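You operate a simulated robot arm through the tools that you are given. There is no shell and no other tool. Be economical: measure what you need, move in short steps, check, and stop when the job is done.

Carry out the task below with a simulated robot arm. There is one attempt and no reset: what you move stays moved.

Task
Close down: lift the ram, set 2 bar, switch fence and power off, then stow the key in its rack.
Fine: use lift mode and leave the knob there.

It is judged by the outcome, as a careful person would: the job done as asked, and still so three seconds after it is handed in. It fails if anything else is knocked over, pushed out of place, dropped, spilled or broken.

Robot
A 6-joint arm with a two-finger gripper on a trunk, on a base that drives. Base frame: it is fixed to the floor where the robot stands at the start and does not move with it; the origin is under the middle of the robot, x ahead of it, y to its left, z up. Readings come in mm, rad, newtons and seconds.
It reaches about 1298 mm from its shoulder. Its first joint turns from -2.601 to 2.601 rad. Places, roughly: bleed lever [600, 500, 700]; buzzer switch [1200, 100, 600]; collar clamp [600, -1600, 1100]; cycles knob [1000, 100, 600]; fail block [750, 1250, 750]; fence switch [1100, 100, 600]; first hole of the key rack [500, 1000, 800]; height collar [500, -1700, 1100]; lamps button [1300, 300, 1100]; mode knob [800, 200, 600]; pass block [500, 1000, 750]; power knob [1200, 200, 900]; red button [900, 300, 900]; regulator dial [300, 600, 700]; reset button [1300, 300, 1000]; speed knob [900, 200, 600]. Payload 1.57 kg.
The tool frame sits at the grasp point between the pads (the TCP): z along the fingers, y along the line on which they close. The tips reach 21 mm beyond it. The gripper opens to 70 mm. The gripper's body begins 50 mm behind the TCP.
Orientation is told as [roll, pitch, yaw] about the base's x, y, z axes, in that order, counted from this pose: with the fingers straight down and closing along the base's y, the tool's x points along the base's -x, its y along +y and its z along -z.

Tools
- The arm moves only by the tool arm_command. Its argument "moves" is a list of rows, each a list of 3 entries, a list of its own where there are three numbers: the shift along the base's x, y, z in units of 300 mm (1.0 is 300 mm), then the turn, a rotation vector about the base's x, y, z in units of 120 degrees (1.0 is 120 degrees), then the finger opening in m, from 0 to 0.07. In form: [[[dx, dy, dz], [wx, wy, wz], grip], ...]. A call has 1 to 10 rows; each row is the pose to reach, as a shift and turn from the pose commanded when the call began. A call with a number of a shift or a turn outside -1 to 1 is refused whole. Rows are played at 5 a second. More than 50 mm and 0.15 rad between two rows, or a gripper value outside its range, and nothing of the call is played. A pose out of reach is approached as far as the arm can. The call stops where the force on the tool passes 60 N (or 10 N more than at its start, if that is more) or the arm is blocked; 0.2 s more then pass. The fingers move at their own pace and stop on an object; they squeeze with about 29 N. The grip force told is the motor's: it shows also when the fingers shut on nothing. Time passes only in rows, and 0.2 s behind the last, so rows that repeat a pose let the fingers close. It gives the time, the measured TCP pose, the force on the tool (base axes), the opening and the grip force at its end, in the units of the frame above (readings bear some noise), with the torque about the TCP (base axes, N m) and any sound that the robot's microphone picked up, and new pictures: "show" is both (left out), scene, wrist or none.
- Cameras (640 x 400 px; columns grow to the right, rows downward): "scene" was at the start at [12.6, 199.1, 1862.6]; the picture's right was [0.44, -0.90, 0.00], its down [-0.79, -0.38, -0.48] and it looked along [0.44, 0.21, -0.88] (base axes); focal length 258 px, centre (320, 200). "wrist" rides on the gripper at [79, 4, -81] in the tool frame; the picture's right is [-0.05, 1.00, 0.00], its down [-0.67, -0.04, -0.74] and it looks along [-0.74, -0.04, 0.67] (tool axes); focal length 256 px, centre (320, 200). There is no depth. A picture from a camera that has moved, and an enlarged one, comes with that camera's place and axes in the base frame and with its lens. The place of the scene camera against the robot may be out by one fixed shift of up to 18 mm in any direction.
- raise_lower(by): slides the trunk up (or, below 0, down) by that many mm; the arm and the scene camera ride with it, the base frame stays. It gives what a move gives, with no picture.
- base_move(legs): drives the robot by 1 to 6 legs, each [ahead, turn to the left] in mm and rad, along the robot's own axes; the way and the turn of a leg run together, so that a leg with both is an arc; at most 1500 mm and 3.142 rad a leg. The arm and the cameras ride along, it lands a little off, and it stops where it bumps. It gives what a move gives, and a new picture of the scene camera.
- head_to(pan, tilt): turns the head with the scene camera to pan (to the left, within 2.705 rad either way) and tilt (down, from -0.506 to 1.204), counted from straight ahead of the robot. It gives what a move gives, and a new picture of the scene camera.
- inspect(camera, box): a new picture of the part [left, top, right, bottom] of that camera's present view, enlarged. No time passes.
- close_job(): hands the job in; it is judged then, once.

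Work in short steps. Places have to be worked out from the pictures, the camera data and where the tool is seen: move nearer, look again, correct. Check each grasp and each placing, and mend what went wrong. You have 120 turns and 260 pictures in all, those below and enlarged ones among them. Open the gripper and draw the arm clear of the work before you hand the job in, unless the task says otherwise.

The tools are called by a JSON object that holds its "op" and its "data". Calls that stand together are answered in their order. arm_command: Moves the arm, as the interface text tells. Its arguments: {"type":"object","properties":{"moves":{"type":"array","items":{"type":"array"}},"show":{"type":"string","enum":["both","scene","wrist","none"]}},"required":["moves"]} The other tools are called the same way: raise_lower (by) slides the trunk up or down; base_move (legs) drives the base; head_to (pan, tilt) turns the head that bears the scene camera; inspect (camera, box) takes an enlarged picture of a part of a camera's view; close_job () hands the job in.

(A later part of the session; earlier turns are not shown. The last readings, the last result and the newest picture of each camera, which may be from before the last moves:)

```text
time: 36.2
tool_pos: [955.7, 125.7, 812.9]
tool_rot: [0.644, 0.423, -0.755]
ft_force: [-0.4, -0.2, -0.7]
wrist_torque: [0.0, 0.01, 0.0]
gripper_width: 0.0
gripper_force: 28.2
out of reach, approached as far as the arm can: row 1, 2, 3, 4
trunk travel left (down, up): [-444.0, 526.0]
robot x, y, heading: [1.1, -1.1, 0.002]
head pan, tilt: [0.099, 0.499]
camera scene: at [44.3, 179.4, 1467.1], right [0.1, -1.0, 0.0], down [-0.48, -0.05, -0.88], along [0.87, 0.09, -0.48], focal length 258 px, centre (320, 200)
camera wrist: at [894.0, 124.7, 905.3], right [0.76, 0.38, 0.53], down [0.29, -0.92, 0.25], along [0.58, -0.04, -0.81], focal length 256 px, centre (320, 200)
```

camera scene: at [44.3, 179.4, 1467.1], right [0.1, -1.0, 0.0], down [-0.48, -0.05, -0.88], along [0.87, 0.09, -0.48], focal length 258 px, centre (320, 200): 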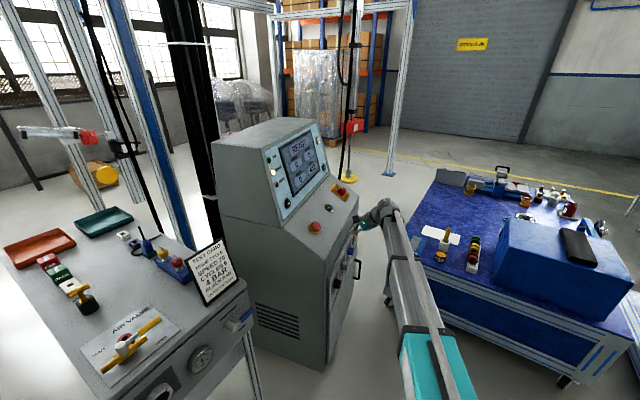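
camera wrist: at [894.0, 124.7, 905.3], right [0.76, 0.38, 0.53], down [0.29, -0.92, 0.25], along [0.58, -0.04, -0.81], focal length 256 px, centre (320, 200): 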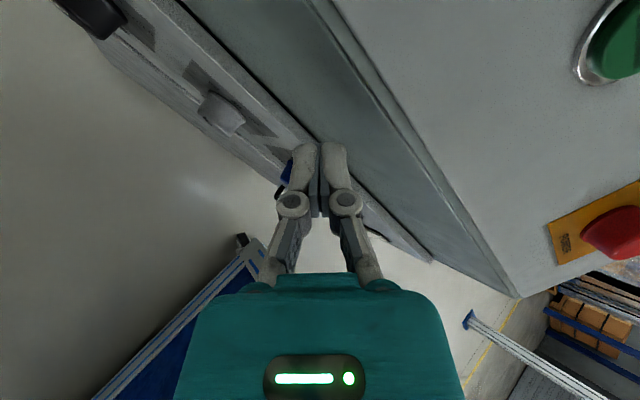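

Tool now already points along the slope's inward normal; the arm just struggles with z. I raise by trunk instead.

{"op": "raise_lower", "data": {"by": 145}}

{"op": "arm_command", "data": {"moves": [[[0.08, 0.06, 0], [0, 0, 0], 0.0], [[0.16, 0.12, 0], [0, 0, 0], 0.0], [[0.22, 0.16, 0], [0, 0, 0], 0.0]]}}

```text
time: 37.9
tool_pos: [955.7, 126.5, 957.8]
tool_rot: [0.645, 0.423, -0.754]
ft_force: [0.7, 0.9, -0.7]
wrist_torque: [-0.01, -0.01, 0.0]
gripper_width: 0.0
gripper_force: 28.4
trunk travel left (down, up): [-589.0, 381.0]
robot x, y, heading: [-3.3, -4.6, -0.004]
head pan, tilt: [0.099, 0.499]
```

```text
time: 38.7
tool_pos: [1023.2, 173.7, 956.7]
tool_rot: [0.644, 0.421, -0.757]
ft_force: [0.3, 0.9, -0.4]
wrist_torque: [0.0, 0.0, 0.02]
gripper_width: 0.0
gripper_force: 28.9
trunk travel left (down, up): [-589.0, 381.0]
robot x, y, heading: [-4.7, 0.3, 0.001]
head pan, tilt: [0.099, 0.499]
camera scene: at [44.4, 179.5, 1612.1], right [0.1, -0.99, 0.0], down [-0.48, -0.05, -0.88], along [0.87, 0.09, -0.48], focal length 258 px, centre (320, 200)
camera wrist: at [961.0, 172.8, 1050.1], right [0.76, 0.38, 0.52], down [0.29, -0.92, 0.25], along [0.58, -0.04, -0.81], focal length 256 px, centre (320, 200)
```

scene: 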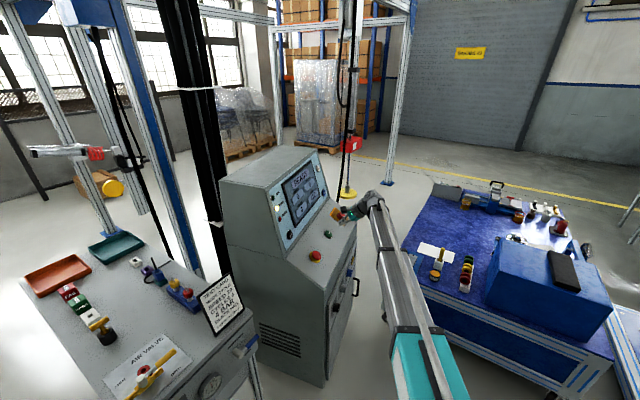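
wrist: 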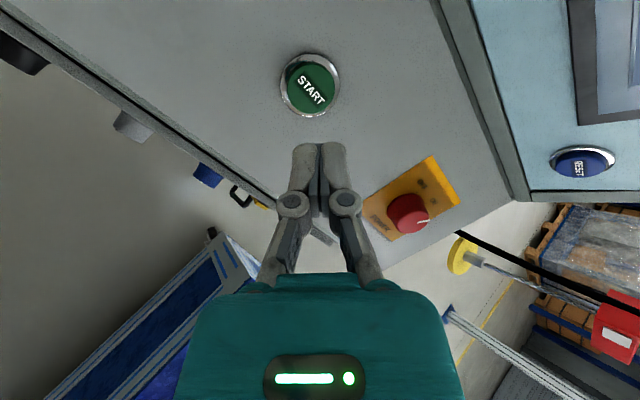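

START is 81 mm ahead along the tool axis, well aligned. Advance 68 mm, then press in small steps.

{"op": "arm_command", "data": {"moves": [[[0.017, 0.071, -0.088], [0, 0, 0], 0.0], [[0.033, 0.143, -0.176], [0, 0, 0], 0.0], [[0.037, 0.158, -0.195], [0, 0, 0], 0.0], [[0.039, 0.166, -0.205], [0, 0, 0], 0.0], [[0.041, 0.174, -0.215], [0, 0, 0], 0.0], [[0.043, 0.182, -0.225], [0, 0, 0], 0.0], [[0.045, 0.19, -0.235], [0, 0, 0], 0.0]], "show": "wrist"}}

```text
time: 40.3
tool_pos: [1033.4, 225.4, 957.9]
tool_rot: [0.643, 0.423, -0.759]
ft_force: [0.2, -0.3, 0.7]
wrist_torque: [0.04, 0.01, 0.0]
gripper_width: 0.0
gripper_force: 28.3
out of reach, approached as far as the arm can: row 1, 2, 3, 4, 5, 6, 7
trunk travel left (down, up): [-589.0, 381.0]
robot x, y, heading: [2.3, 1.9, 0.003]
head pan, tilt: [0.099, 0.499]
camera wrist: at [971.1, 223.2, 1050.3], right [0.76, 0.38, 0.53], down [0.29, -0.92, 0.25], along [0.58, -0.04, -0.81], focal length 256 px, centre (320, 200)
```

wrist: 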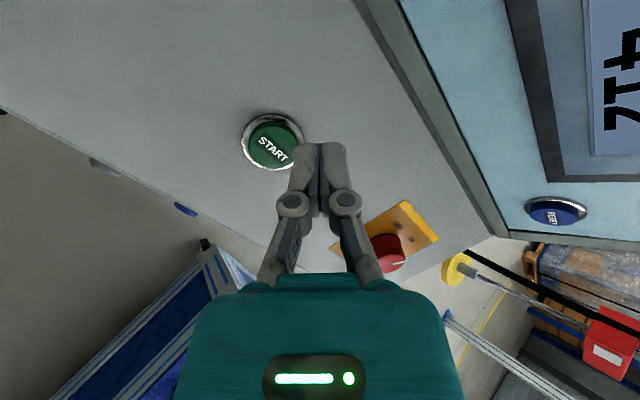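

The arm will not move in z in this posture, so I use the trunk for height and push along the horizontal. Back out first.

{"op": "arm_command", "data": {"moves": [[[-0.025, -0.1, 0], [0, 0, 0], 0.0], [[-0.047, -0.2, 0], [0, 0, 0], 0.0]], "show": "none"}}

{"op": "raise_lower", "data": {"by": -62}}

{"op": "inspect", "data": {"camera": "wrist", "box": [160, 0, 480, 200]}}

```text
time: 40.9
tool_pos: [1019.3, 163.9, 958.2]
tool_rot: [0.646, 0.422, -0.755]
ft_force: [-0.8, -0.1, -0.6]
wrist_torque: [-0.04, 0.03, -0.01]
gripper_width: 0.0
gripper_force: 28.8
trunk travel left (down, up): [-589.0, 381.0]
robot x, y, heading: [0.8, -3.3, -0.0]
head pan, tilt: [0.099, 0.499]
```

```text
time: 42.0
tool_pos: [1020.3, 163.9, 896.0]
tool_rot: [0.646, 0.421, -0.756]
ft_force: [0.2, 0.2, 0.2]
wrist_torque: [-0.01, 0.0, -0.05]
gripper_width: 0.0
gripper_force: 28.4
trunk travel left (down, up): [-527.0, 443.0]
robot x, y, heading: [-1.7, 0.5, 0.005]
head pan, tilt: [0.099, 0.499]
```

```text
2.00 times, centred on (320, 100) of wrist
camera zoom: at [957.5, 162.4, 988.4], right [0.76, 0.38, 0.53], down [0.29, -0.92, 0.25], along [0.58, -0.04, -0.81], focal length 512 px, centre (320, 400)
```

zoom: 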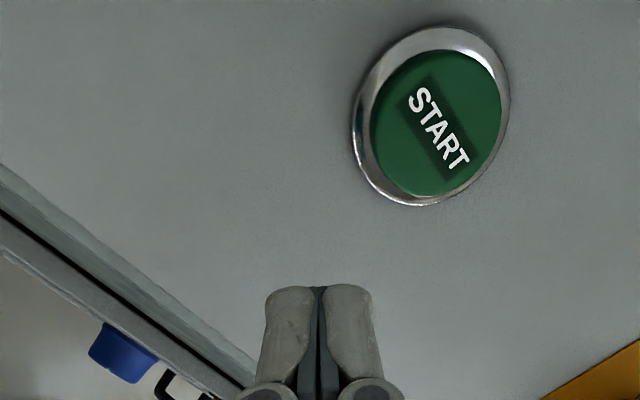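

Aligned. Advance and press, stepping finely near contact.

{"op": "arm_command", "data": {"moves": [[[0.025, 0.09, 0], [0, 0, 0], 0.0], [[0.04, 0.16, 0], [0, 0, 0], 0.0], [[0.045, 0.18, 0], [0, 0, 0], 0.0], [[0.05, 0.2, 0], [0, 0, 0], 0.0], [[0.054, 0.215, 0], [0, 0, 0], 0.0], [[0.057, 0.23, 0], [0, 0, 0], 0.0], [[0.06, 0.245, 0], [0, 0, 0], 0.0]], "show": "both"}}

```text
time: 43.5
tool_pos: [1037.3, 237.1, 895.2]
tool_rot: [0.645, 0.423, -0.758]
ft_force: [-0.1, -3.0, 2.1]
wrist_torque: [-0.04, 0.0, -0.01]
gripper_width: 0.0
gripper_force: 28.8
trunk travel left (down, up): [-527.0, 443.0]
robot x, y, heading: [0.1, -0.4, 0.001]
head pan, tilt: [0.099, 0.499]
heard: click
camera scene: at [44.0, 179.1, 1550.2], right [0.1, -1.0, 0.0], down [-0.48, -0.05, -0.88], along [0.87, 0.09, -0.48], focal length 258 px, centre (320, 200)
camera wrist: at [975.3, 235.7, 988.6], right [0.76, 0.38, 0.53], down [0.29, -0.93, 0.25], along [0.58, -0.04, -0.81], focal length 256 px, centre (320, 200)
```

scene: 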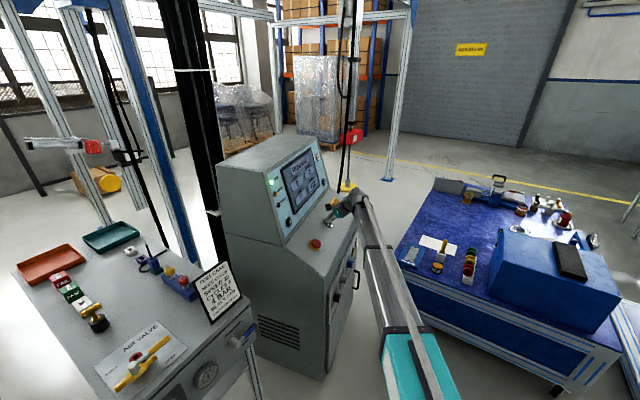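
wrist: 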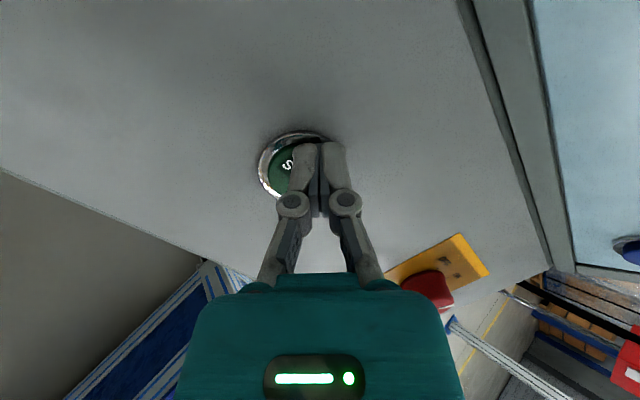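

Click heard and the green RUN lamp is lit. I withdraw and read the screen.

{"op": "arm_command", "data": {"moves": [[[-0.03, -0.14, 0], [0, 0, 0], 0.0], [[-0.06, -0.28, 0], [0, 0, 0], 0.0], [[-0.09, -0.42, 0], [0, 0, 0], 0.0]], "show": "none"}}

{"op": "inspect", "data": {"camera": "scene", "box": [240, 130, 350, 240]}}

{"op": "head_to", "data": {"pan": -1.2, "tilt": 0.35}}

```text
time: 44.4
tool_pos: [1010.6, 111.8, 896.4]
tool_rot: [0.644, 0.423, -0.755]
ft_force: [0.7, -0.1, 0.2]
wrist_torque: [-0.02, -0.02, -0.02]
gripper_width: 0.1
gripper_force: 28.4
trunk travel left (down, up): [-527.0, 443.0]
robot x, y, heading: [-2.0, -0.5, -0.001]
head pan, tilt: [0.099, 0.499]
```

```text
3.64 times, centred on (295, 185) of scene
camera zoom: at [44.3, 179.7, 1550.1], right [0.1, -1.0, 0.0], down [-0.48, -0.05, -0.88], along [0.87, 0.09, -0.48], focal length 938 px, centre (411, 254)
```

zoom: 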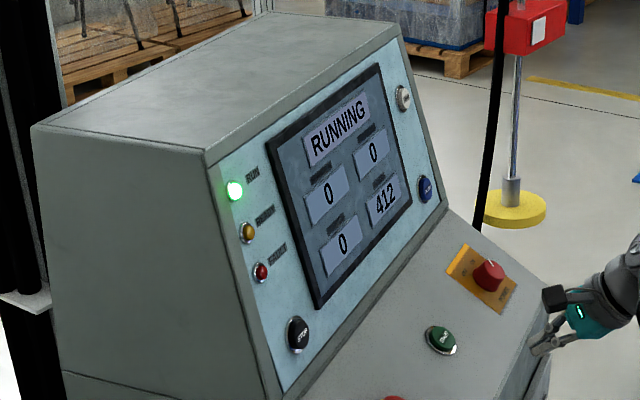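

```text
time: 45.8
tool_pos: [1011.5, 111.2, 896.0]
tool_rot: [0.646, 0.421, -0.756]
ft_force: [0.3, 0.9, -0.3]
wrist_torque: [0.01, 0.0, -0.03]
gripper_width: 0.0
gripper_force: 28.5
trunk travel left (down, up): [-527.0, 443.0]
robot x, y, heading: [1.9, -0.2, -0.004]
head pan, tilt: [-1.201, 0.351]
camera scene: at [-12.5, 83.6, 1563.8], right [-0.93, -0.36, 0.0], down [-0.12, 0.32, -0.94], along [0.34, -0.88, -0.34], focal length 258 px, centre (320, 200)
```

scene: 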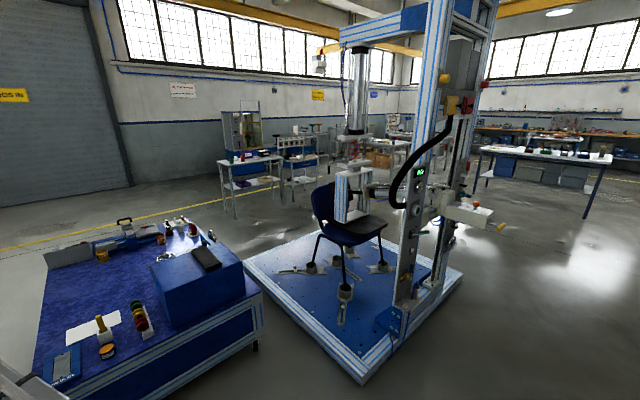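

{"op": "inspect", "data": {"camera": "scene", "box": [290, 100, 450, 270]}}

{"op": "head_to", "data": {"pan": 0.1, "tilt": 0.5}}

{"op": "inspect", "data": {"camera": "scene", "box": [240, 130, 350, 240]}}

```text
2.35 times, centred on (370, 185) of scene
camera zoom: at [-12.5, 83.6, 1563.8], right [-0.93, -0.36, 0.0], down [-0.12, 0.32, -0.94], along [0.34, -0.88, -0.34], focal length 607 px, centre (202, 235)
```

zoom: 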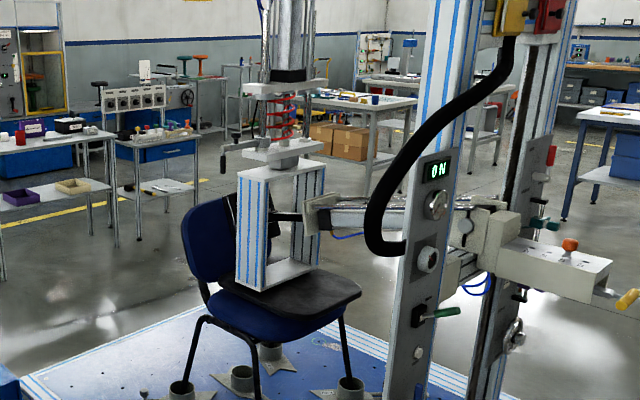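

```text
time: 47.3
tool_pos: [1012.1, 111.6, 895.4]
tool_rot: [0.646, 0.423, -0.756]
ft_force: [-0.7, 1.2, 0.3]
wrist_torque: [-0.01, -0.01, 0.0]
gripper_width: 0.0
gripper_force: 27.9
trunk travel left (down, up): [-527.0, 443.0]
robot x, y, heading: [0.8, -1.9, 0.0]
head pan, tilt: [0.099, 0.499]
camera scene: at [44.3, 179.4, 1550.1], right [0.1, -1.0, 0.0], down [-0.48, -0.05, -0.88], along [0.87, 0.09, -0.48], focal length 258 px, centre (320, 200)
```

scene: 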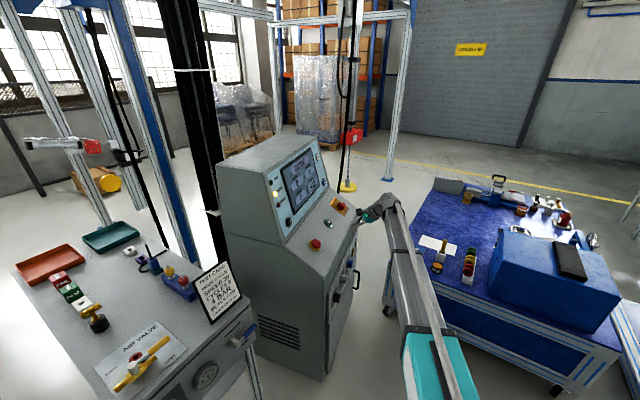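

```text
3.64 times, centred on (295, 185) of scene
camera zoom: at [44.3, 179.4, 1550.1], right [0.1, -1.0, 0.0], down [-0.48, -0.05, -0.88], along [0.87, 0.09, -0.48], focal length 938 px, centre (411, 254)
```

zoom: 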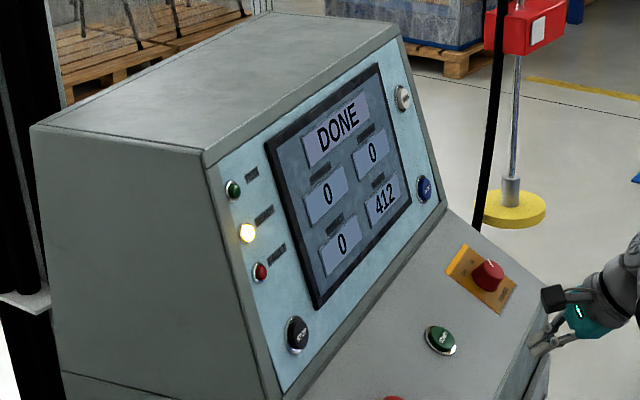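

Screen shows DONE, so LIFT ran. Next the regulator: I retract the arm, then raise the trunk, before turning the base toward the side table.

{"op": "arm_command", "data": {"moves": [[[-0.12, -0.06, 0], [0, 0, 0], 0.0], [[-0.24, -0.12, 0], [0, 0, 0], 0.0], [[-0.36, -0.18, 0], [0, 0, 0], 0.0], [[-0.48, -0.24, 0], [0, 0, 0], 0.0], [[-0.6, -0.3, 0], [0, 0, 0], 0.0], [[-0.72, -0.36, 0], [0, 0, 0], 0.0], [[-0.84, -0.4, 0], [0, 0, 0], 0.0], [[-0.96, -0.4, 0], [0, 0, 0], 0.0]], "show": "scene"}}

{"op": "raise_lower", "data": {"by": 400}}

```text
time: 49.1
tool_pos: [721.2, -7.9, 896.6]
tool_rot: [0.645, 0.42, -0.757]
ft_force: [-0.3, 0.1, -0.2]
wrist_torque: [-0.01, -0.01, -0.02]
gripper_width: 0.0
gripper_force: 29.1
trunk travel left (down, up): [-527.0, 443.0]
robot x, y, heading: [-0.6, 1.4, 0.002]
head pan, tilt: [0.099, 0.499]
camera scene: at [44.2, 179.4, 1550.1], right [0.1, -1.0, 0.0], down [-0.48, -0.05, -0.88], along [0.87, 0.09, -0.48], focal length 258 px, centre (320, 200)
```

scene: 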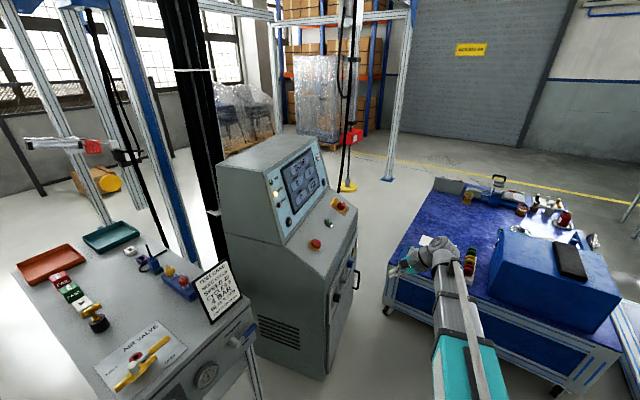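

```text
time: 52.9
tool_pos: [723.1, -8.7, 1295.7]
tool_rot: [0.644, 0.422, -0.759]
ft_force: [-0.4, -0.5, 0.0]
wrist_torque: [-0.01, 0.0, -0.03]
gripper_width: 0.0
gripper_force: 28.6
trunk travel left (down, up): [-927.0, 43.0]
robot x, y, heading: [0.7, 0.2, -0.001]
head pan, tilt: [0.099, 0.499]
```

Clear. Now turn the base left ~1.26 rad to face the side table and back off 80 mm.

{"op": "base_move", "data": {"legs": [[0, 1.26], [-80, 0]]}}

{"op": "head_to", "data": {"pan": 0.0, "tilt": 0.9}}

```text
time: 58.7
tool_pos: [200.1, 605.8, 1296.9]
tool_rot: [0.647, 0.423, 0.51]
ft_force: [0.4, -0.4, 0.7]
wrist_torque: [-0.01, 0.01, -0.01]
gripper_width: 0.0
gripper_force: 28.9
trunk travel left (down, up): [-927.0, 43.0]
robot x, y, heading: [2.1, -86.8, 1.259]
head pan, tilt: [0.099, 0.499]
camera scene: at [-155.8, 9.1, 1950.3], right [0.98, -0.21, 0.0], down [-0.1, -0.47, -0.88], along [0.19, 0.86, -0.48], focal length 258 px, centre (320, 200)
```

scene: 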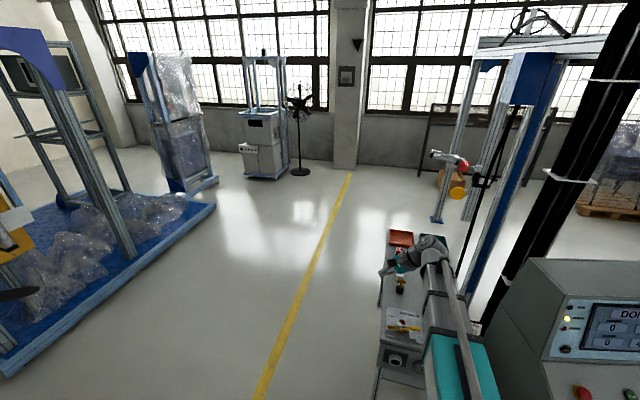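

```text
time: 59.6
tool_pos: [199.4, 606.9, 1296.0]
tool_rot: [0.643, 0.421, 0.508]
ft_force: [0.3, 0.3, -0.6]
wrist_torque: [-0.01, -0.03, -0.02]
gripper_width: 0.1
gripper_force: 28.3
trunk travel left (down, up): [-927.0, 43.0]
robot x, y, heading: [-0.3, -86.5, 1.263]
head pan, tilt: [0.0, 0.901]
camera scene: at [-153.3, -6.5, 1916.2], right [0.95, -0.31, 0.0], down [-0.24, -0.75, -0.62], along [0.19, 0.59, -0.78], focal length 258 px, centre (320, 200)
```

scene: 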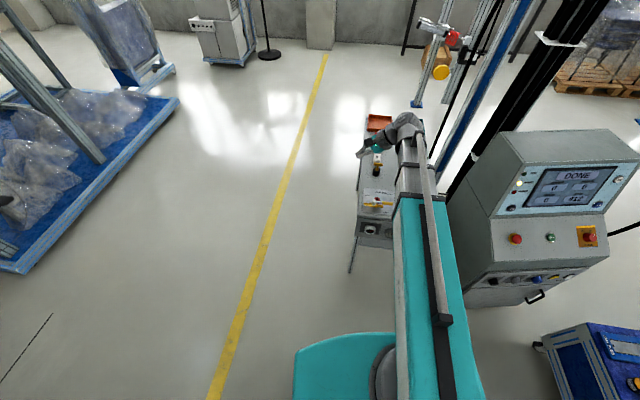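

The robot now faces the table. I turn the tool to point straight forward with the camera on top (112° turn in two calls).

{"op": "arm_command", "data": {"moves": [[[0, -0.02, 0], [0.0164, 0.0397, -0.0512], 0.0], [[0, -0.04, 0], [0.0328, 0.0794, -0.1024], 0.0], [[0, -0.06, 0], [0.0492, 0.1191, -0.1536], 0.0], [[0, -0.08, 0], [0.0656, 0.1588, -0.2048], 0.0], [[0, -0.1, 0], [0.082, 0.1985, -0.256], 0.0], [[0, -0.12, 0], [0.0984, 0.2382, -0.3072], 0.0], [[0, -0.14, 0], [0.1148, 0.2779, -0.3584], 0.0], [[0, -0.16, 0], [0.1312, 0.3176, -0.4096], 0.0], [[0, -0.18, 0], [0.1476, 0.3573, -0.4608], 0.0], [[0, -0.2, 0], [0.164, 0.397, -0.512], 0.0]], "show": "none"}}

{"op": "arm_command", "data": {"moves": [[[0, 0, 0], [0.0164, 0.0397, -0.0512], 0.0], [[0, 0, 0], [0.0328, 0.0794, -0.1024], 0.0], [[0, 0, 0], [0.0492, 0.1191, -0.1536], 0.0], [[0, 0, 0], [0.065, 0.157, -0.203], 0.0]], "show": "both"}}

```text
time: 61.8
tool_pos: [212.6, 578.3, 1411.7]
tool_rot: [1.313, 1.171, -0.117]
ft_force: [0.2, 0.1, 0.4]
wrist_torque: [0.0, 0.0, -0.01]
gripper_width: 0.0
gripper_force: 28.2
out of reach, approached as far as the arm can: row 1, 2, 3, 4, 5, 6, 7, 8, 9, 10
trunk travel left (down, up): [-927.0, 43.0]
robot x, y, heading: [-1.0, -92.9, 1.257]
head pan, tilt: [0.0, 0.901]
```

```text
time: 62.8
tool_pos: [222.5, 601.4, 1432.2]
tool_rot: [1.666, 1.519, -0.198]
ft_force: [-0.1, -0.9, 0.0]
wrist_torque: [-0.03, 0.02, 0.0]
gripper_width: 0.0
gripper_force: 28.7
out of reach, approached as far as the arm can: row 1, 2, 3, 4
trunk travel left (down, up): [-927.0, 43.0]
robot x, y, heading: [3.4, -89.3, 1.261]
head pan, tilt: [0.0, 0.901]
camera scene: at [-152.8, -6.9, 1916.2], right [0.95, -0.31, 0.0], down [-0.24, -0.75, -0.62], along [0.19, 0.59, -0.78], focal length 258 px, centre (320, 200)
camera wrist: at [199.9, 523.4, 1510.2], right [0.96, -0.29, 0.0], down [-0.21, -0.71, -0.67], along [0.19, 0.64, -0.74], focal length 256 px, centre (320, 200)
```

scene: 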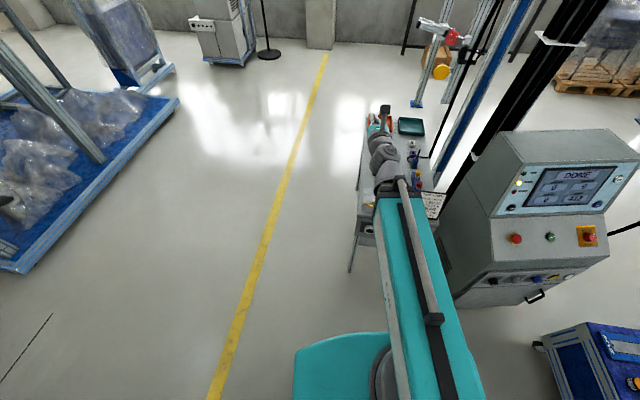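
wrist: 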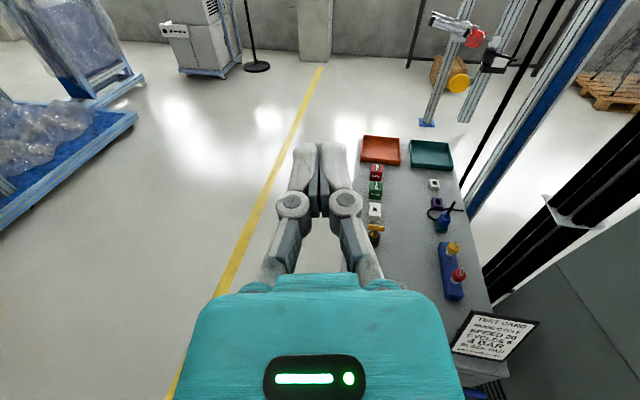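

Now the arm lies in its natural plane. Pull the tool back along its axis so it can be lowered in front of the table panel.

{"op": "arm_command", "data": {"moves": [[[-0.03, -0.15, 0], [0, 0, 0], 0.0], [[-0.06, -0.3, 0], [0, 0, 0], 0.02], [[-0.09, -0.45, 0], [0, 0, 0], 0.04], [[-0.1, -0.6, 0], [0, 0, 0], 0.06], [[-0.1, -0.75, 0], [0, 0, 0], 0.07]], "show": "both"}}

```text
time: 64.0
tool_pos: [279.5, 579.3, 1433.0]
tool_rot: [1.714, 1.515, -0.147]
ft_force: [0.3, 0.3, 0.8]
wrist_torque: [-0.01, 0.01, -0.01]
gripper_width: 69.8
gripper_force: 0.0
out of reach, approached as far as the arm can: row 1, 2, 3, 4, 5
trunk travel left (down, up): [-927.0, 43.0]
robot x, y, heading: [-2.1, -91.8, 1.258]
head pan, tilt: [0.0, 0.901]
camera scene: at [-153.1, -6.8, 1916.2], right [0.95, -0.31, 0.0], down [-0.24, -0.75, -0.62], along [0.19, 0.59, -0.78], focal length 258 px, centre (320, 200)
camera wrist: at [257.6, 500.0, 1510.5], right [0.96, -0.29, 0.0], down [-0.21, -0.71, -0.67], along [0.19, 0.64, -0.74], focal length 256 px, centre (320, 200)
```

scene: 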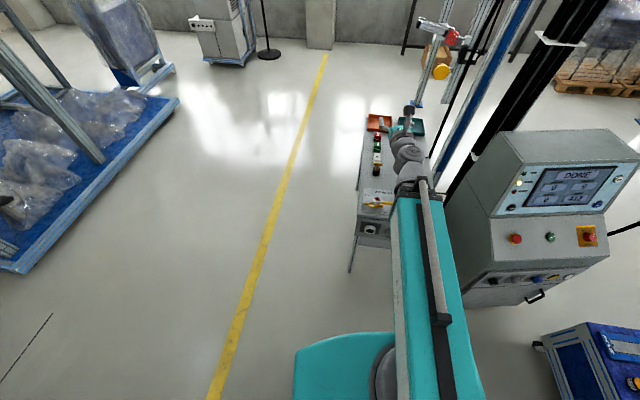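
wrist: 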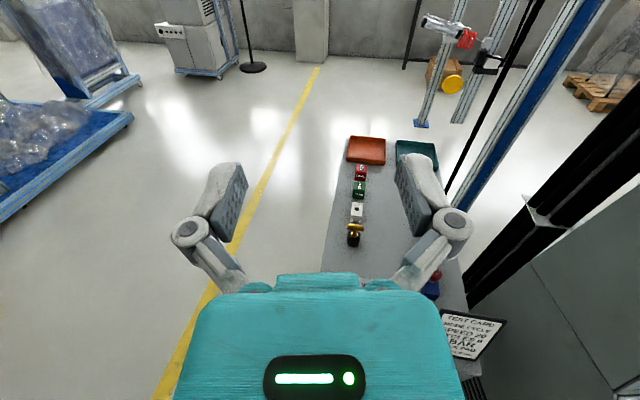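

The arm has an inner reach limit of ~700 mm, so I back the base off by 200 mm.

{"op": "base_move", "data": {"legs": [[-200, 0]]}}

{"op": "raise_lower", "data": {"by": -300}}

{"op": "inspect", "data": {"camera": "wrist", "box": [0, 0, 640, 400]}}

```text
time: 65.8
tool_pos: [218.7, 387.6, 1433.1]
tool_rot: [1.729, 1.514, -0.133]
ft_force: [0.2, 0.0, 0.3]
wrist_torque: [-0.01, -0.01, -0.02]
gripper_width: 69.7
gripper_force: 0.2
trunk travel left (down, up): [-927.0, 43.0]
robot x, y, heading: [-60.0, -279.3, 1.262]
head pan, tilt: [0.0, 0.901]
camera scene: at [-214.3, -197.9, 1916.3], right [0.95, -0.31, 0.0], down [-0.24, -0.75, -0.62], along [0.19, 0.59, -0.78], focal length 258 px, centre (320, 200)
```

scene: 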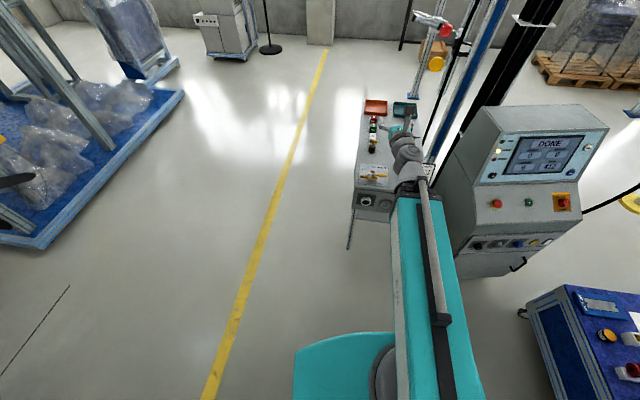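

```text
time: 68.8
tool_pos: [218.1, 388.0, 1133.1]
tool_rot: [1.716, 1.515, -0.144]
ft_force: [-0.2, 0.3, 0.8]
wrist_torque: [0.0, 0.0, 0.01]
gripper_width: 70.4
gripper_force: 0.0
trunk travel left (down, up): [-627.0, 343.0]
robot x, y, heading: [-57.8, -278.2, 1.261]
head pan, tilt: [0.0, 0.901]
```

```text
1.00 times, centred on (320, 200) of wrist (not enlarged: the box is as wide or as high as the picture)
camera zoom: at [196.3, 310.1, 1210.5], right [0.96, -0.29, 0.0], down [-0.21, -0.71, -0.67], along [0.19, 0.64, -0.74], focal length 256 px, centre (320, 200)
```

zoom: 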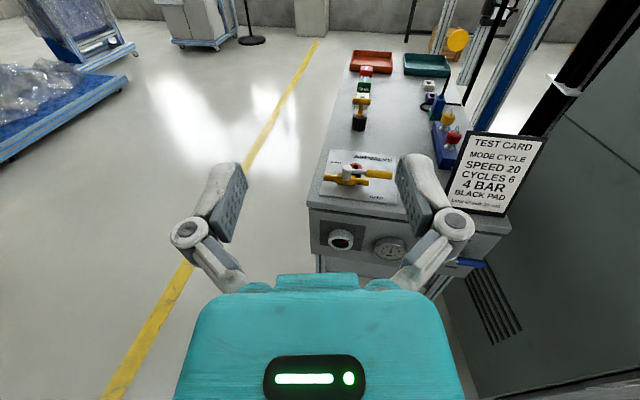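

The dial is near (335,608,720). Lower 390 more; the tool is well in front of the table.

{"op": "raise_lower", "data": {"by": -390}}

{"op": "inspect", "data": {"camera": "wrist", "box": [0, 0, 640, 400]}}

```text
time: 72.5
tool_pos: [218.0, 388.9, 742.9]
tool_rot: [1.718, 1.515, -0.147]
ft_force: [-0.8, -0.2, -0.1]
wrist_torque: [0.01, 0.02, 0.0]
gripper_width: 69.9
gripper_force: 0.0
trunk travel left (down, up): [-237.0, 733.0]
robot x, y, heading: [-61.4, -280.4, 1.255]
head pan, tilt: [0.0, 0.901]
```

```text
1.00 times, centred on (320, 200) of wrist (not enlarged: the box is as wide or as high as the picture)
camera zoom: at [196.3, 310.1, 820.5], right [0.96, -0.29, 0.0], down [-0.21, -0.71, -0.67], along [0.19, 0.64, -0.74], focal length 256 px, centre (320, 200)
```

zoom: 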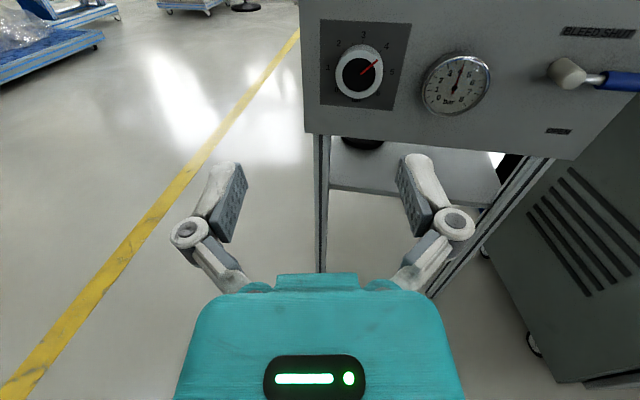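

{"op": "inspect", "data": {"camera": "wrist", "box": [310, 10, 510, 130]}}

```text
3.20 times, centred on (410, 70) of wrist
camera zoom: at [196.3, 310.1, 820.5], right [0.96, -0.29, 0.0], down [-0.21, -0.71, -0.67], along [0.19, 0.64, -0.74], focal length 819 px, centre (32, 616)
```

zoom: 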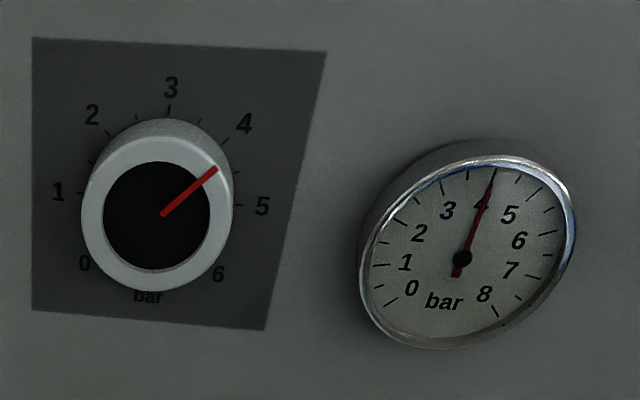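

Dial goes 45° per bar, now at 4; I need 90° CCW. The table panel is turned about -26.5°, dial face near (345,634,680). Move to a standoff with matched yaw.

{"op": "arm_command", "data": {"moves": [[[0.07, 0.13, -0.05], [0, 0, -0.04], 0.07], [[0.14, 0.26, -0.1], [0, 0, -0.081], 0.07], [[0.21, 0.39, -0.15], [0, 0, -0.081], 0.07], [[0.27, 0.5, -0.2], [0, 0, -0.081], 0.07]], "show": "wrist"}}

```text
time: 73.5
tool_pos: [300.1, 537.9, 743.6]
tool_rot: [1.687, 1.517, -0.345]
ft_force: [-0.5, 0.0, -0.4]
wrist_torque: [-0.01, 0.01, -0.01]
gripper_width: 69.8
gripper_force: 0.1
out of reach, approached as far as the arm can: row 1, 2, 3, 4
trunk travel left (down, up): [-237.0, 733.0]
robot x, y, heading: [-61.0, -277.6, 1.259]
head pan, tilt: [0.0, 0.901]
camera wrist: at [264.8, 465.9, 820.4], right [0.9, -0.45, 0.0], down [-0.33, -0.66, -0.67], along [0.3, 0.6, -0.74], focal length 256 px, centre (320, 200)
```

wrist: 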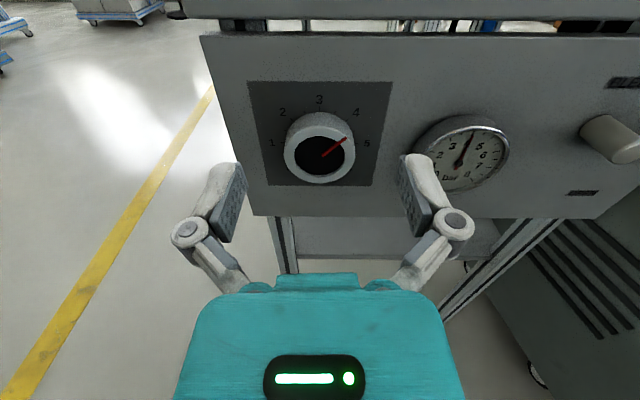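

Aligned squarely. Arm again will not descend, so trunk down 63.

{"op": "raise_lower", "data": {"by": -63}}

{"op": "arm_command", "data": {"moves": [[[0, 0, 0], [0.028, 0.056, 0], 0.07], [[0, 0, 0], [0.056, 0.112, 0], 0.07], [[0, 0, 0], [0.084, 0.168, 0], 0.07], [[0, 0, 0], [0.112, 0.224, 0], 0.07], [[0, 0, 0], [0.14, 0.28, 0], 0.07], [[0, 0, 0], [0.167, 0.336, 0], 0.07]], "show": "wrist"}}

```text
time: 74.6
tool_pos: [300.6, 537.7, 680.2]
tool_rot: [1.684, 1.514, -0.35]
ft_force: [-0.4, 0.4, -0.3]
wrist_torque: [0.0, -0.02, -0.04]
gripper_width: 70.0
gripper_force: 0.0
trunk travel left (down, up): [-174.0, 796.0]
robot x, y, heading: [-61.6, -279.4, 1.258]
head pan, tilt: [0.0, 0.901]
```

```text
time: 76.0
tool_pos: [299.5, 537.4, 680.3]
tool_rot: [-1.577, 0.838, 2.671]
ft_force: [0.7, 0.3, 0.2]
wrist_torque: [-0.01, -0.02, -0.06]
gripper_width: 70.1
gripper_force: 0.1
trunk travel left (down, up): [-174.0, 796.0]
robot x, y, heading: [-58.5, -276.6, 1.256]
head pan, tilt: [0.0, 0.901]
camera wrist: at [314.4, 440.6, 733.7], right [0.63, -0.31, -0.71], down [-0.76, -0.45, -0.47], along [-0.17, 0.84, -0.52], focal length 256 px, centre (320, 200)
```

wrist: 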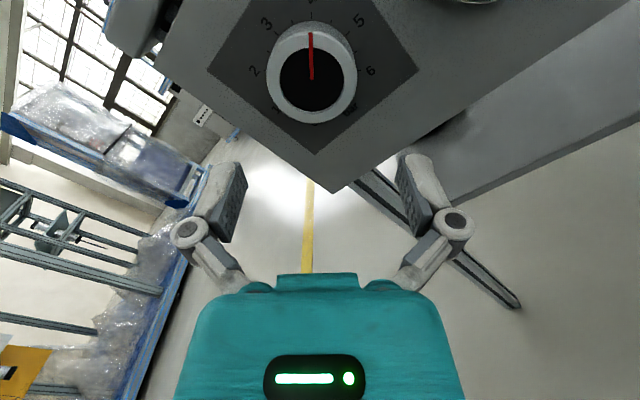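

Pointer aligned with the tool. Advance toward the knob, stopping with the TCP at the knob face.

{"op": "raise_lower", "data": {"by": 3}}

{"op": "arm_command", "data": {"moves": [[[0.06, 0.125, 0], [0, 0, 0], 0.07], [[0.115, 0.235, 0], [0, 0, 0], 0.07], [[0.135, 0.275, 0], [0, 0, 0], 0.07]], "show": "wrist"}}

```text
time: 76.5
tool_pos: [300.0, 537.7, 683.1]
tool_rot: [-1.577, 0.84, 2.671]
ft_force: [-0.4, -0.3, 0.1]
wrist_torque: [-0.02, 0.0, 0.04]
gripper_width: 70.1
gripper_force: 0.1
trunk travel left (down, up): [-177.0, 793.0]
robot x, y, heading: [-64.8, -274.8, 1.253]
head pan, tilt: [0.0, 0.901]
```

```text
time: 77.3
tool_pos: [339.9, 619.7, 682.2]
tool_rot: [-1.578, 0.839, 2.669]
ft_force: [-0.1, 0.1, -0.4]
wrist_torque: [-0.03, 0.05, -0.01]
gripper_width: 70.1
gripper_force: 0.2
trunk travel left (down, up): [-177.0, 793.0]
robot x, y, heading: [-62.6, -278.1, 1.255]
head pan, tilt: [0.0, 0.901]
camera wrist: at [354.3, 523.2, 736.9], right [0.63, -0.31, -0.71], down [-0.75, -0.45, -0.48], along [-0.17, 0.83, -0.52], focal length 256 px, centre (320, 200)
```

wrist: 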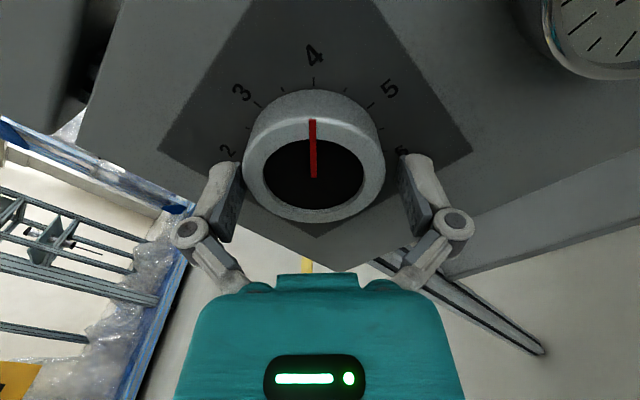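

Knob is ~3 mm off to the left between the fingers; shift to centre.

{"op": "raise_lower", "data": {"by": 2.5}}

{"op": "arm_command", "data": {"moves": [[[-0.007, 0.004, 0], [0, 0, 0], 0.07], [[0.005, 0.028, 0], [0, 0, 0], 0.07]], "show": "wrist"}}

```text
time: 77.8
tool_pos: [339.7, 620.1, 685.6]
tool_rot: [-1.579, 0.84, 2.67]
ft_force: [0.6, 0.6, -0.7]
wrist_torque: [0.04, -0.01, -0.02]
gripper_width: 69.8
gripper_force: 0.1
trunk travel left (down, up): [-179.0, 791.0]
robot x, y, heading: [-59.9, -277.6, 1.255]
head pan, tilt: [0.0, 0.901]
```

```text
time: 78.4
tool_pos: [340.1, 629.4, 685.7]
tool_rot: [-1.576, 0.839, 2.673]
ft_force: [0.1, -0.2, -0.9]
wrist_torque: [0.01, 0.01, -0.01]
gripper_width: 70.3
gripper_force: 0.0
trunk travel left (down, up): [-179.0, 791.0]
robot x, y, heading: [-59.6, -274.1, 1.258]
head pan, tilt: [0.0, 0.901]
camera wrist: at [355.8, 531.6, 739.3], right [0.63, -0.32, -0.71], down [-0.75, -0.45, -0.48], along [-0.17, 0.83, -0.52], focal length 256 px, centre (320, 200)
```

wrist: 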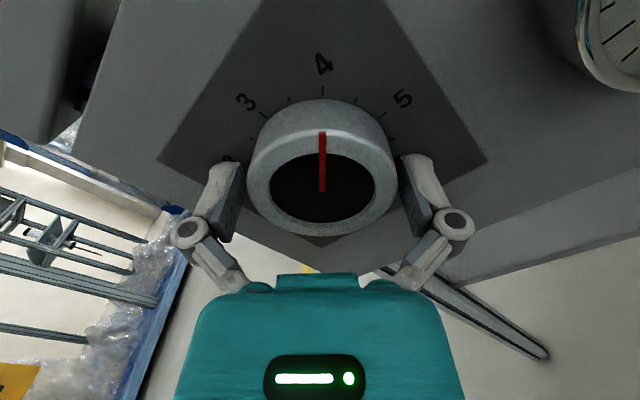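

Centred. Close on the knob.

{"op": "arm_command", "data": {"moves": [[[0, 0, 0], [0, 0, 0], 0.05], [[0, 0, 0], [0, 0, 0], 0.045], [[0, 0, 0], [0, 0, 0], 0.045]], "show": "wrist"}}

```text
time: 79.2
tool_pos: [341.4, 627.4, 685.1]
tool_rot: [-1.577, 0.837, 2.67]
ft_force: [-7.7, -22.1, -10.2]
wrist_torque: [-0.55, 0.51, -0.68]
gripper_width: 64.2
gripper_force: 14.0
trunk travel left (down, up): [-179.0, 791.0]
robot x, y, heading: [-63.0, -279.5, 1.259]
head pan, tilt: [0.0, 0.901]
camera wrist: at [355.6, 530.3, 739.5], right [0.63, -0.32, -0.71], down [-0.76, -0.45, -0.47], along [-0.17, 0.83, -0.52], focal length 256 px, centre (320, 200)
```

wrist: 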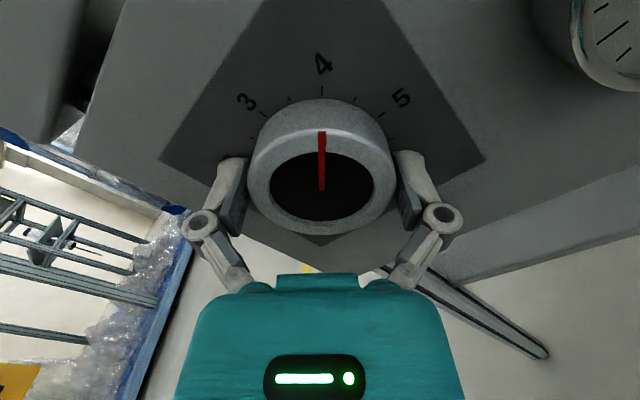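

Tips press the panel as they close (22 N); back off 6 mm and squeeze.

{"op": "arm_command", "data": {"moves": [[[-0.008, -0.017, 0], [0, 0, 0], 0.06], [[-0.008, -0.017, 0], [0, 0, 0], 0.045], [[-0.008, -0.017, 0], [0, 0, 0], 0.045], [[-0.008, -0.017, 0], [0, 0, 0], 0.045]], "show": "wrist"}}

```text
time: 80.2
tool_pos: [340.7, 624.9, 683.3]
tool_rot: [-1.576, 0.839, 2.671]
ft_force: [19.6, 20.0, 6.1]
wrist_torque: [0.15, -0.03, -0.09]
gripper_width: 59.7
gripper_force: 32.2
trunk travel left (down, up): [-179.0, 791.0]
robot x, y, heading: [-61.2, -279.2, 1.256]
head pan, tilt: [0.0, 0.901]
camera wrist: at [354.8, 527.8, 738.7], right [0.63, -0.32, -0.71], down [-0.76, -0.45, -0.47], along [-0.17, 0.83, -0.52], focal length 256 px, centre (320, 200)
```

wrist: 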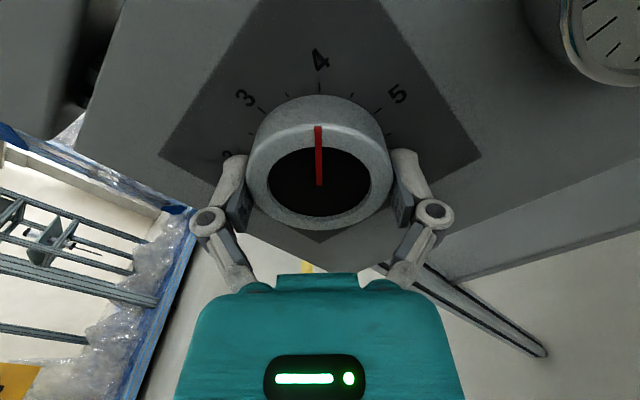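

Gripped at 60 mm. Turn counter-clockwise ~85°.

{"op": "arm_command", "data": {"moves": [[[0, 0, 0], [-0.0317, -0.0638, 0], 0.045], [[0, 0, 0], [-0.0634, -0.1276, 0], 0.045], [[0, 0, 0], [-0.0951, -0.1914, 0], 0.045], [[0, 0, 0], [-0.1268, -0.2552, 0], 0.045], [[0, 0, 0], [-0.1585, -0.319, 0], 0.045], [[0, 0, 0], [-0.1902, -0.3828, 0], 0.045], [[0, 0, 0], [-0.2219, -0.4466, 0], 0.045], [[0, 0, 0], [-0.2536, -0.5104, 0], 0.045], [[0, 0, 0], [-0.2853, -0.5742, 0], 0.045], [[0, 0, 0], [-0.317, -0.638, 0], 0.045]], "show": "wrist"}}

{"op": "inspect", "data": {"camera": "wrist", "box": [220, 20, 420, 240]}}

```text
time: 82.4
tool_pos: [342.1, 621.8, 686.0]
tool_rot: [1.579, 0.81, -0.461]
ft_force: [39.7, 0.4, 11.5]
wrist_torque: [-0.34, 0.22, -0.2]
gripper_width: 59.8
gripper_force: 32.4
trunk travel left (down, up): [-179.0, 791.0]
robot x, y, heading: [-56.6, -282.4, 1.258]
head pan, tilt: [0.0, 0.901]
camera wrist: at [260.9, 572.5, 744.0], right [0.68, -0.34, 0.65], down [0.05, -0.86, -0.51], along [0.73, 0.38, -0.56], focal length 256 px, centre (320, 200)
```

wrist: 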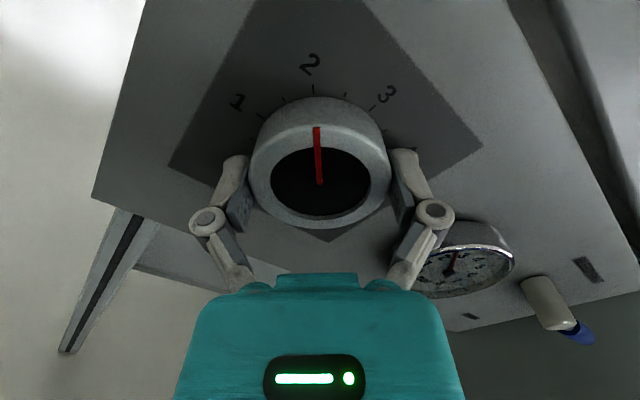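

```text
1.82 times, centred on (320, 130) of wrist
camera zoom: at [260.9, 572.5, 744.0], right [0.68, -0.34, 0.65], down [0.05, -0.86, -0.51], along [0.73, 0.38, -0.56], focal length 465 px, centre (320, 327)
```

zoom: 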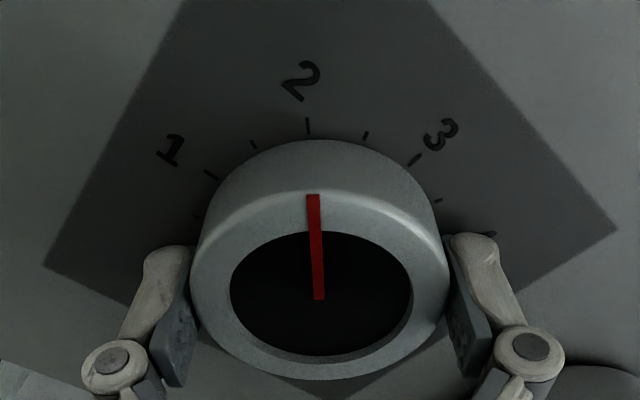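

Pointer is a few degrees short of 2. Turn the remaining ~4°, relieving the side load.

{"op": "arm_command", "data": {"moves": [[[0.004, -0.004, 0], [-0.008, -0.016, 0], 0.045], [[0.006, -0.004, 0], [-0.0156, -0.0313, 0], 0.045], [[0.006, -0.004, 0], [-0.0156, -0.0313, 0], 0.045]], "show": "none"}}

{"op": "inspect", "data": {"camera": "wrist", "box": [220, 20, 420, 240]}}

```text
time: 83.2
tool_pos: [342.3, 620.9, 686.6]
tool_rot: [1.579, 0.737, -0.458]
ft_force: [31.8, 4.7, 15.5]
wrist_torque: [-0.26, 0.28, -0.67]
gripper_width: 59.5
gripper_force: 31.7
trunk travel left (down, up): [-179.0, 791.0]
robot x, y, heading: [-58.6, -277.4, 1.26]
head pan, tilt: [0.0, 0.901]
```

```text
1.82 times, centred on (320, 130) of wrist
camera zoom: at [257.3, 573.9, 740.3], right [0.63, -0.32, 0.7], down [0.09, -0.87, -0.48], along [0.77, 0.37, -0.53], focal length 465 px, centre (320, 327)
```

zoom: 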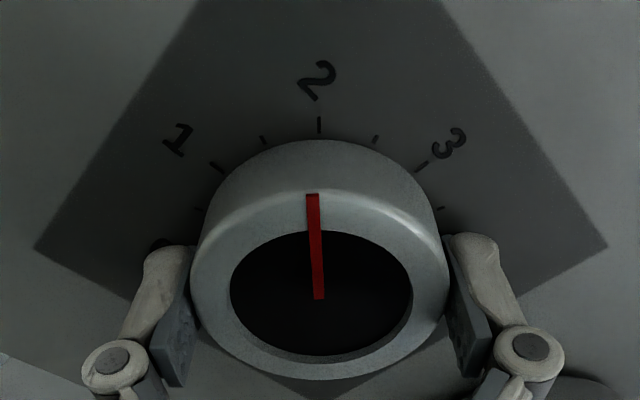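

Very near 2. Release, back off, and straighten the view to check dial and gauge.

{"op": "arm_command", "data": {"moves": [[[0, 0, 0], [0, 0, 0], 0.065], [[0, 0, 0], [0, 0, 0], 0.07], [[-0.04, -0.08, 0], [0, 0, 0], 0.07], [[-0.1, -0.2, 0], [0, 0, 0], 0.07], [[-0.15, -0.3, 0], [0.03, 0.062, 0], 0.07], [[-0.15, -0.3, 0], [0.06, 0.124, 0], 0.07], [[-0.15, -0.3, 0], [0.09, 0.186, 0], 0.07], [[-0.15, -0.3, 0], [0.12, 0.248, 0], 0.07], [[-0.15, -0.3, 0], [0.15, 0.31, 0], 0.07], [[-0.15, -0.3, 0], [0.179, 0.36, 0], 0.07]], "show": "none"}}

{"op": "inspect", "data": {"camera": "wrist", "box": [220, 0, 540, 200]}}

```text
time: 85.4
tool_pos: [294.7, 532.3, 685.3]
tool_rot: [-2.085, 1.559, 2.168]
ft_force: [-0.2, -0.4, -0.3]
wrist_torque: [-0.02, 0.02, -0.02]
gripper_width: 70.3
gripper_force: 0.1
trunk travel left (down, up): [-179.0, 791.0]
robot x, y, heading: [-62.5, -281.4, 1.258]
head pan, tilt: [0.0, 0.901]
```

```text
2.00 times, centred on (380, 100) of wrist
camera zoom: at [264.1, 457.8, 762.5], right [0.89, -0.44, -0.06], down [-0.37, -0.65, -0.67], along [0.26, 0.62, -0.74], focal length 512 px, centre (200, 400)
```

zoom: 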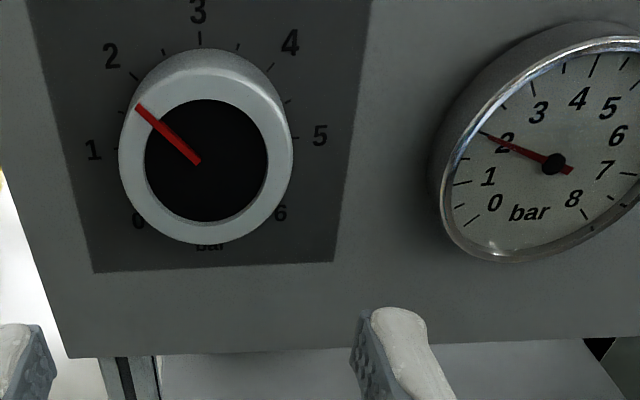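

{"op": "inspect", "data": {"camera": "wrist", "box": [430, 0, 560, 140]}}

{"op": "inspect", "data": {"camera": "wrist", "box": [260, 0, 390, 130]}}

```text
2.86 times, centred on (495, 70) of wrist
camera zoom: at [264.1, 457.8, 762.5], right [0.89, -0.44, -0.06], down [-0.37, -0.65, -0.67], along [0.26, 0.62, -0.74], focal length 731 px, centre (-180, 571)
```

zoom: 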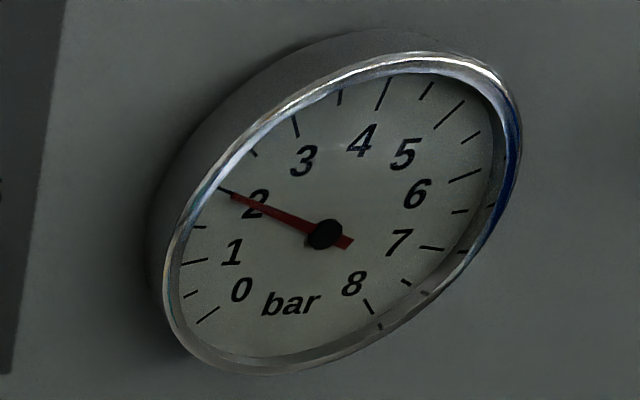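

```text
3.08 times, centred on (325, 65) of wrist
camera zoom: at [264.1, 457.8, 762.5], right [0.89, -0.44, -0.06], down [-0.37, -0.65, -0.67], along [0.26, 0.62, -0.74], focal length 788 px, centre (305, 615)
```

zoom: 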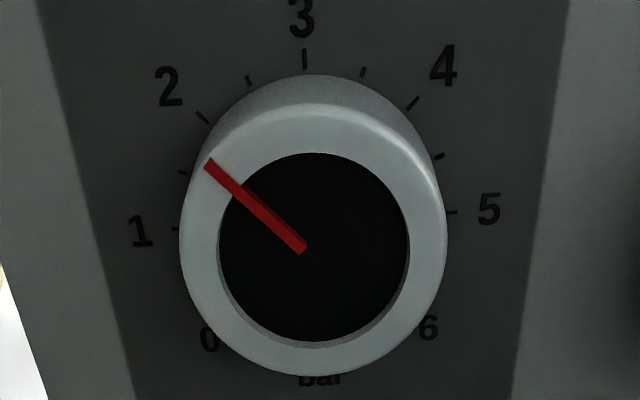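

Gauge needle is on 2 and the dial on 2. Now retract the arm and raise, taking a look at the table top for the key.

{"op": "arm_command", "data": {"moves": [[[-0.06, -0.12, 0], [0, 0, 0], 0.07], [[-0.12, -0.24, 0], [0, 0, 0], 0.07], [[-0.18, -0.36, 0], [0, 0, 0], 0.07], [[-0.25, -0.48, 0], [0, 0, 0], 0.07]], "show": "none"}}

{"op": "raise_lower", "data": {"by": 400}}

{"op": "inspect", "data": {"camera": "wrist", "box": [280, 0, 560, 220]}}

```text
time: 86.4
tool_pos: [220.0, 388.8, 684.0]
tool_rot: [-2.145, 1.562, 2.106]
ft_force: [0.5, -0.2, 0.6]
wrist_torque: [0.05, 0.01, 0.0]
gripper_width: 70.1
gripper_force: 0.0
trunk travel left (down, up): [-179.0, 791.0]
robot x, y, heading: [-58.5, -276.3, 1.255]
head pan, tilt: [0.0, 0.901]
```

```text
time: 90.2
tool_pos: [219.9, 388.7, 1084.0]
tool_rot: [-2.163, 1.564, 2.088]
ft_force: [0.1, -0.4, 0.9]
wrist_torque: [-0.03, -0.01, 0.01]
gripper_width: 69.8
gripper_force: 0.1
trunk travel left (down, up): [-579.0, 391.0]
robot x, y, heading: [-63.9, -277.2, 1.26]
head pan, tilt: [0.0, 0.901]
```

```text
1.82 times, centred on (420, 110) of wrist
camera zoom: at [189.7, 313.9, 1162.5], right [0.89, -0.44, -0.06], down [-0.37, -0.65, -0.67], along [0.26, 0.62, -0.74], focal length 465 px, centre (138, 364)
```

zoom: 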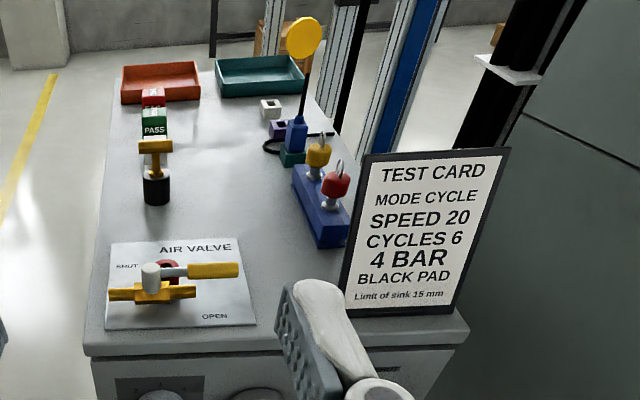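

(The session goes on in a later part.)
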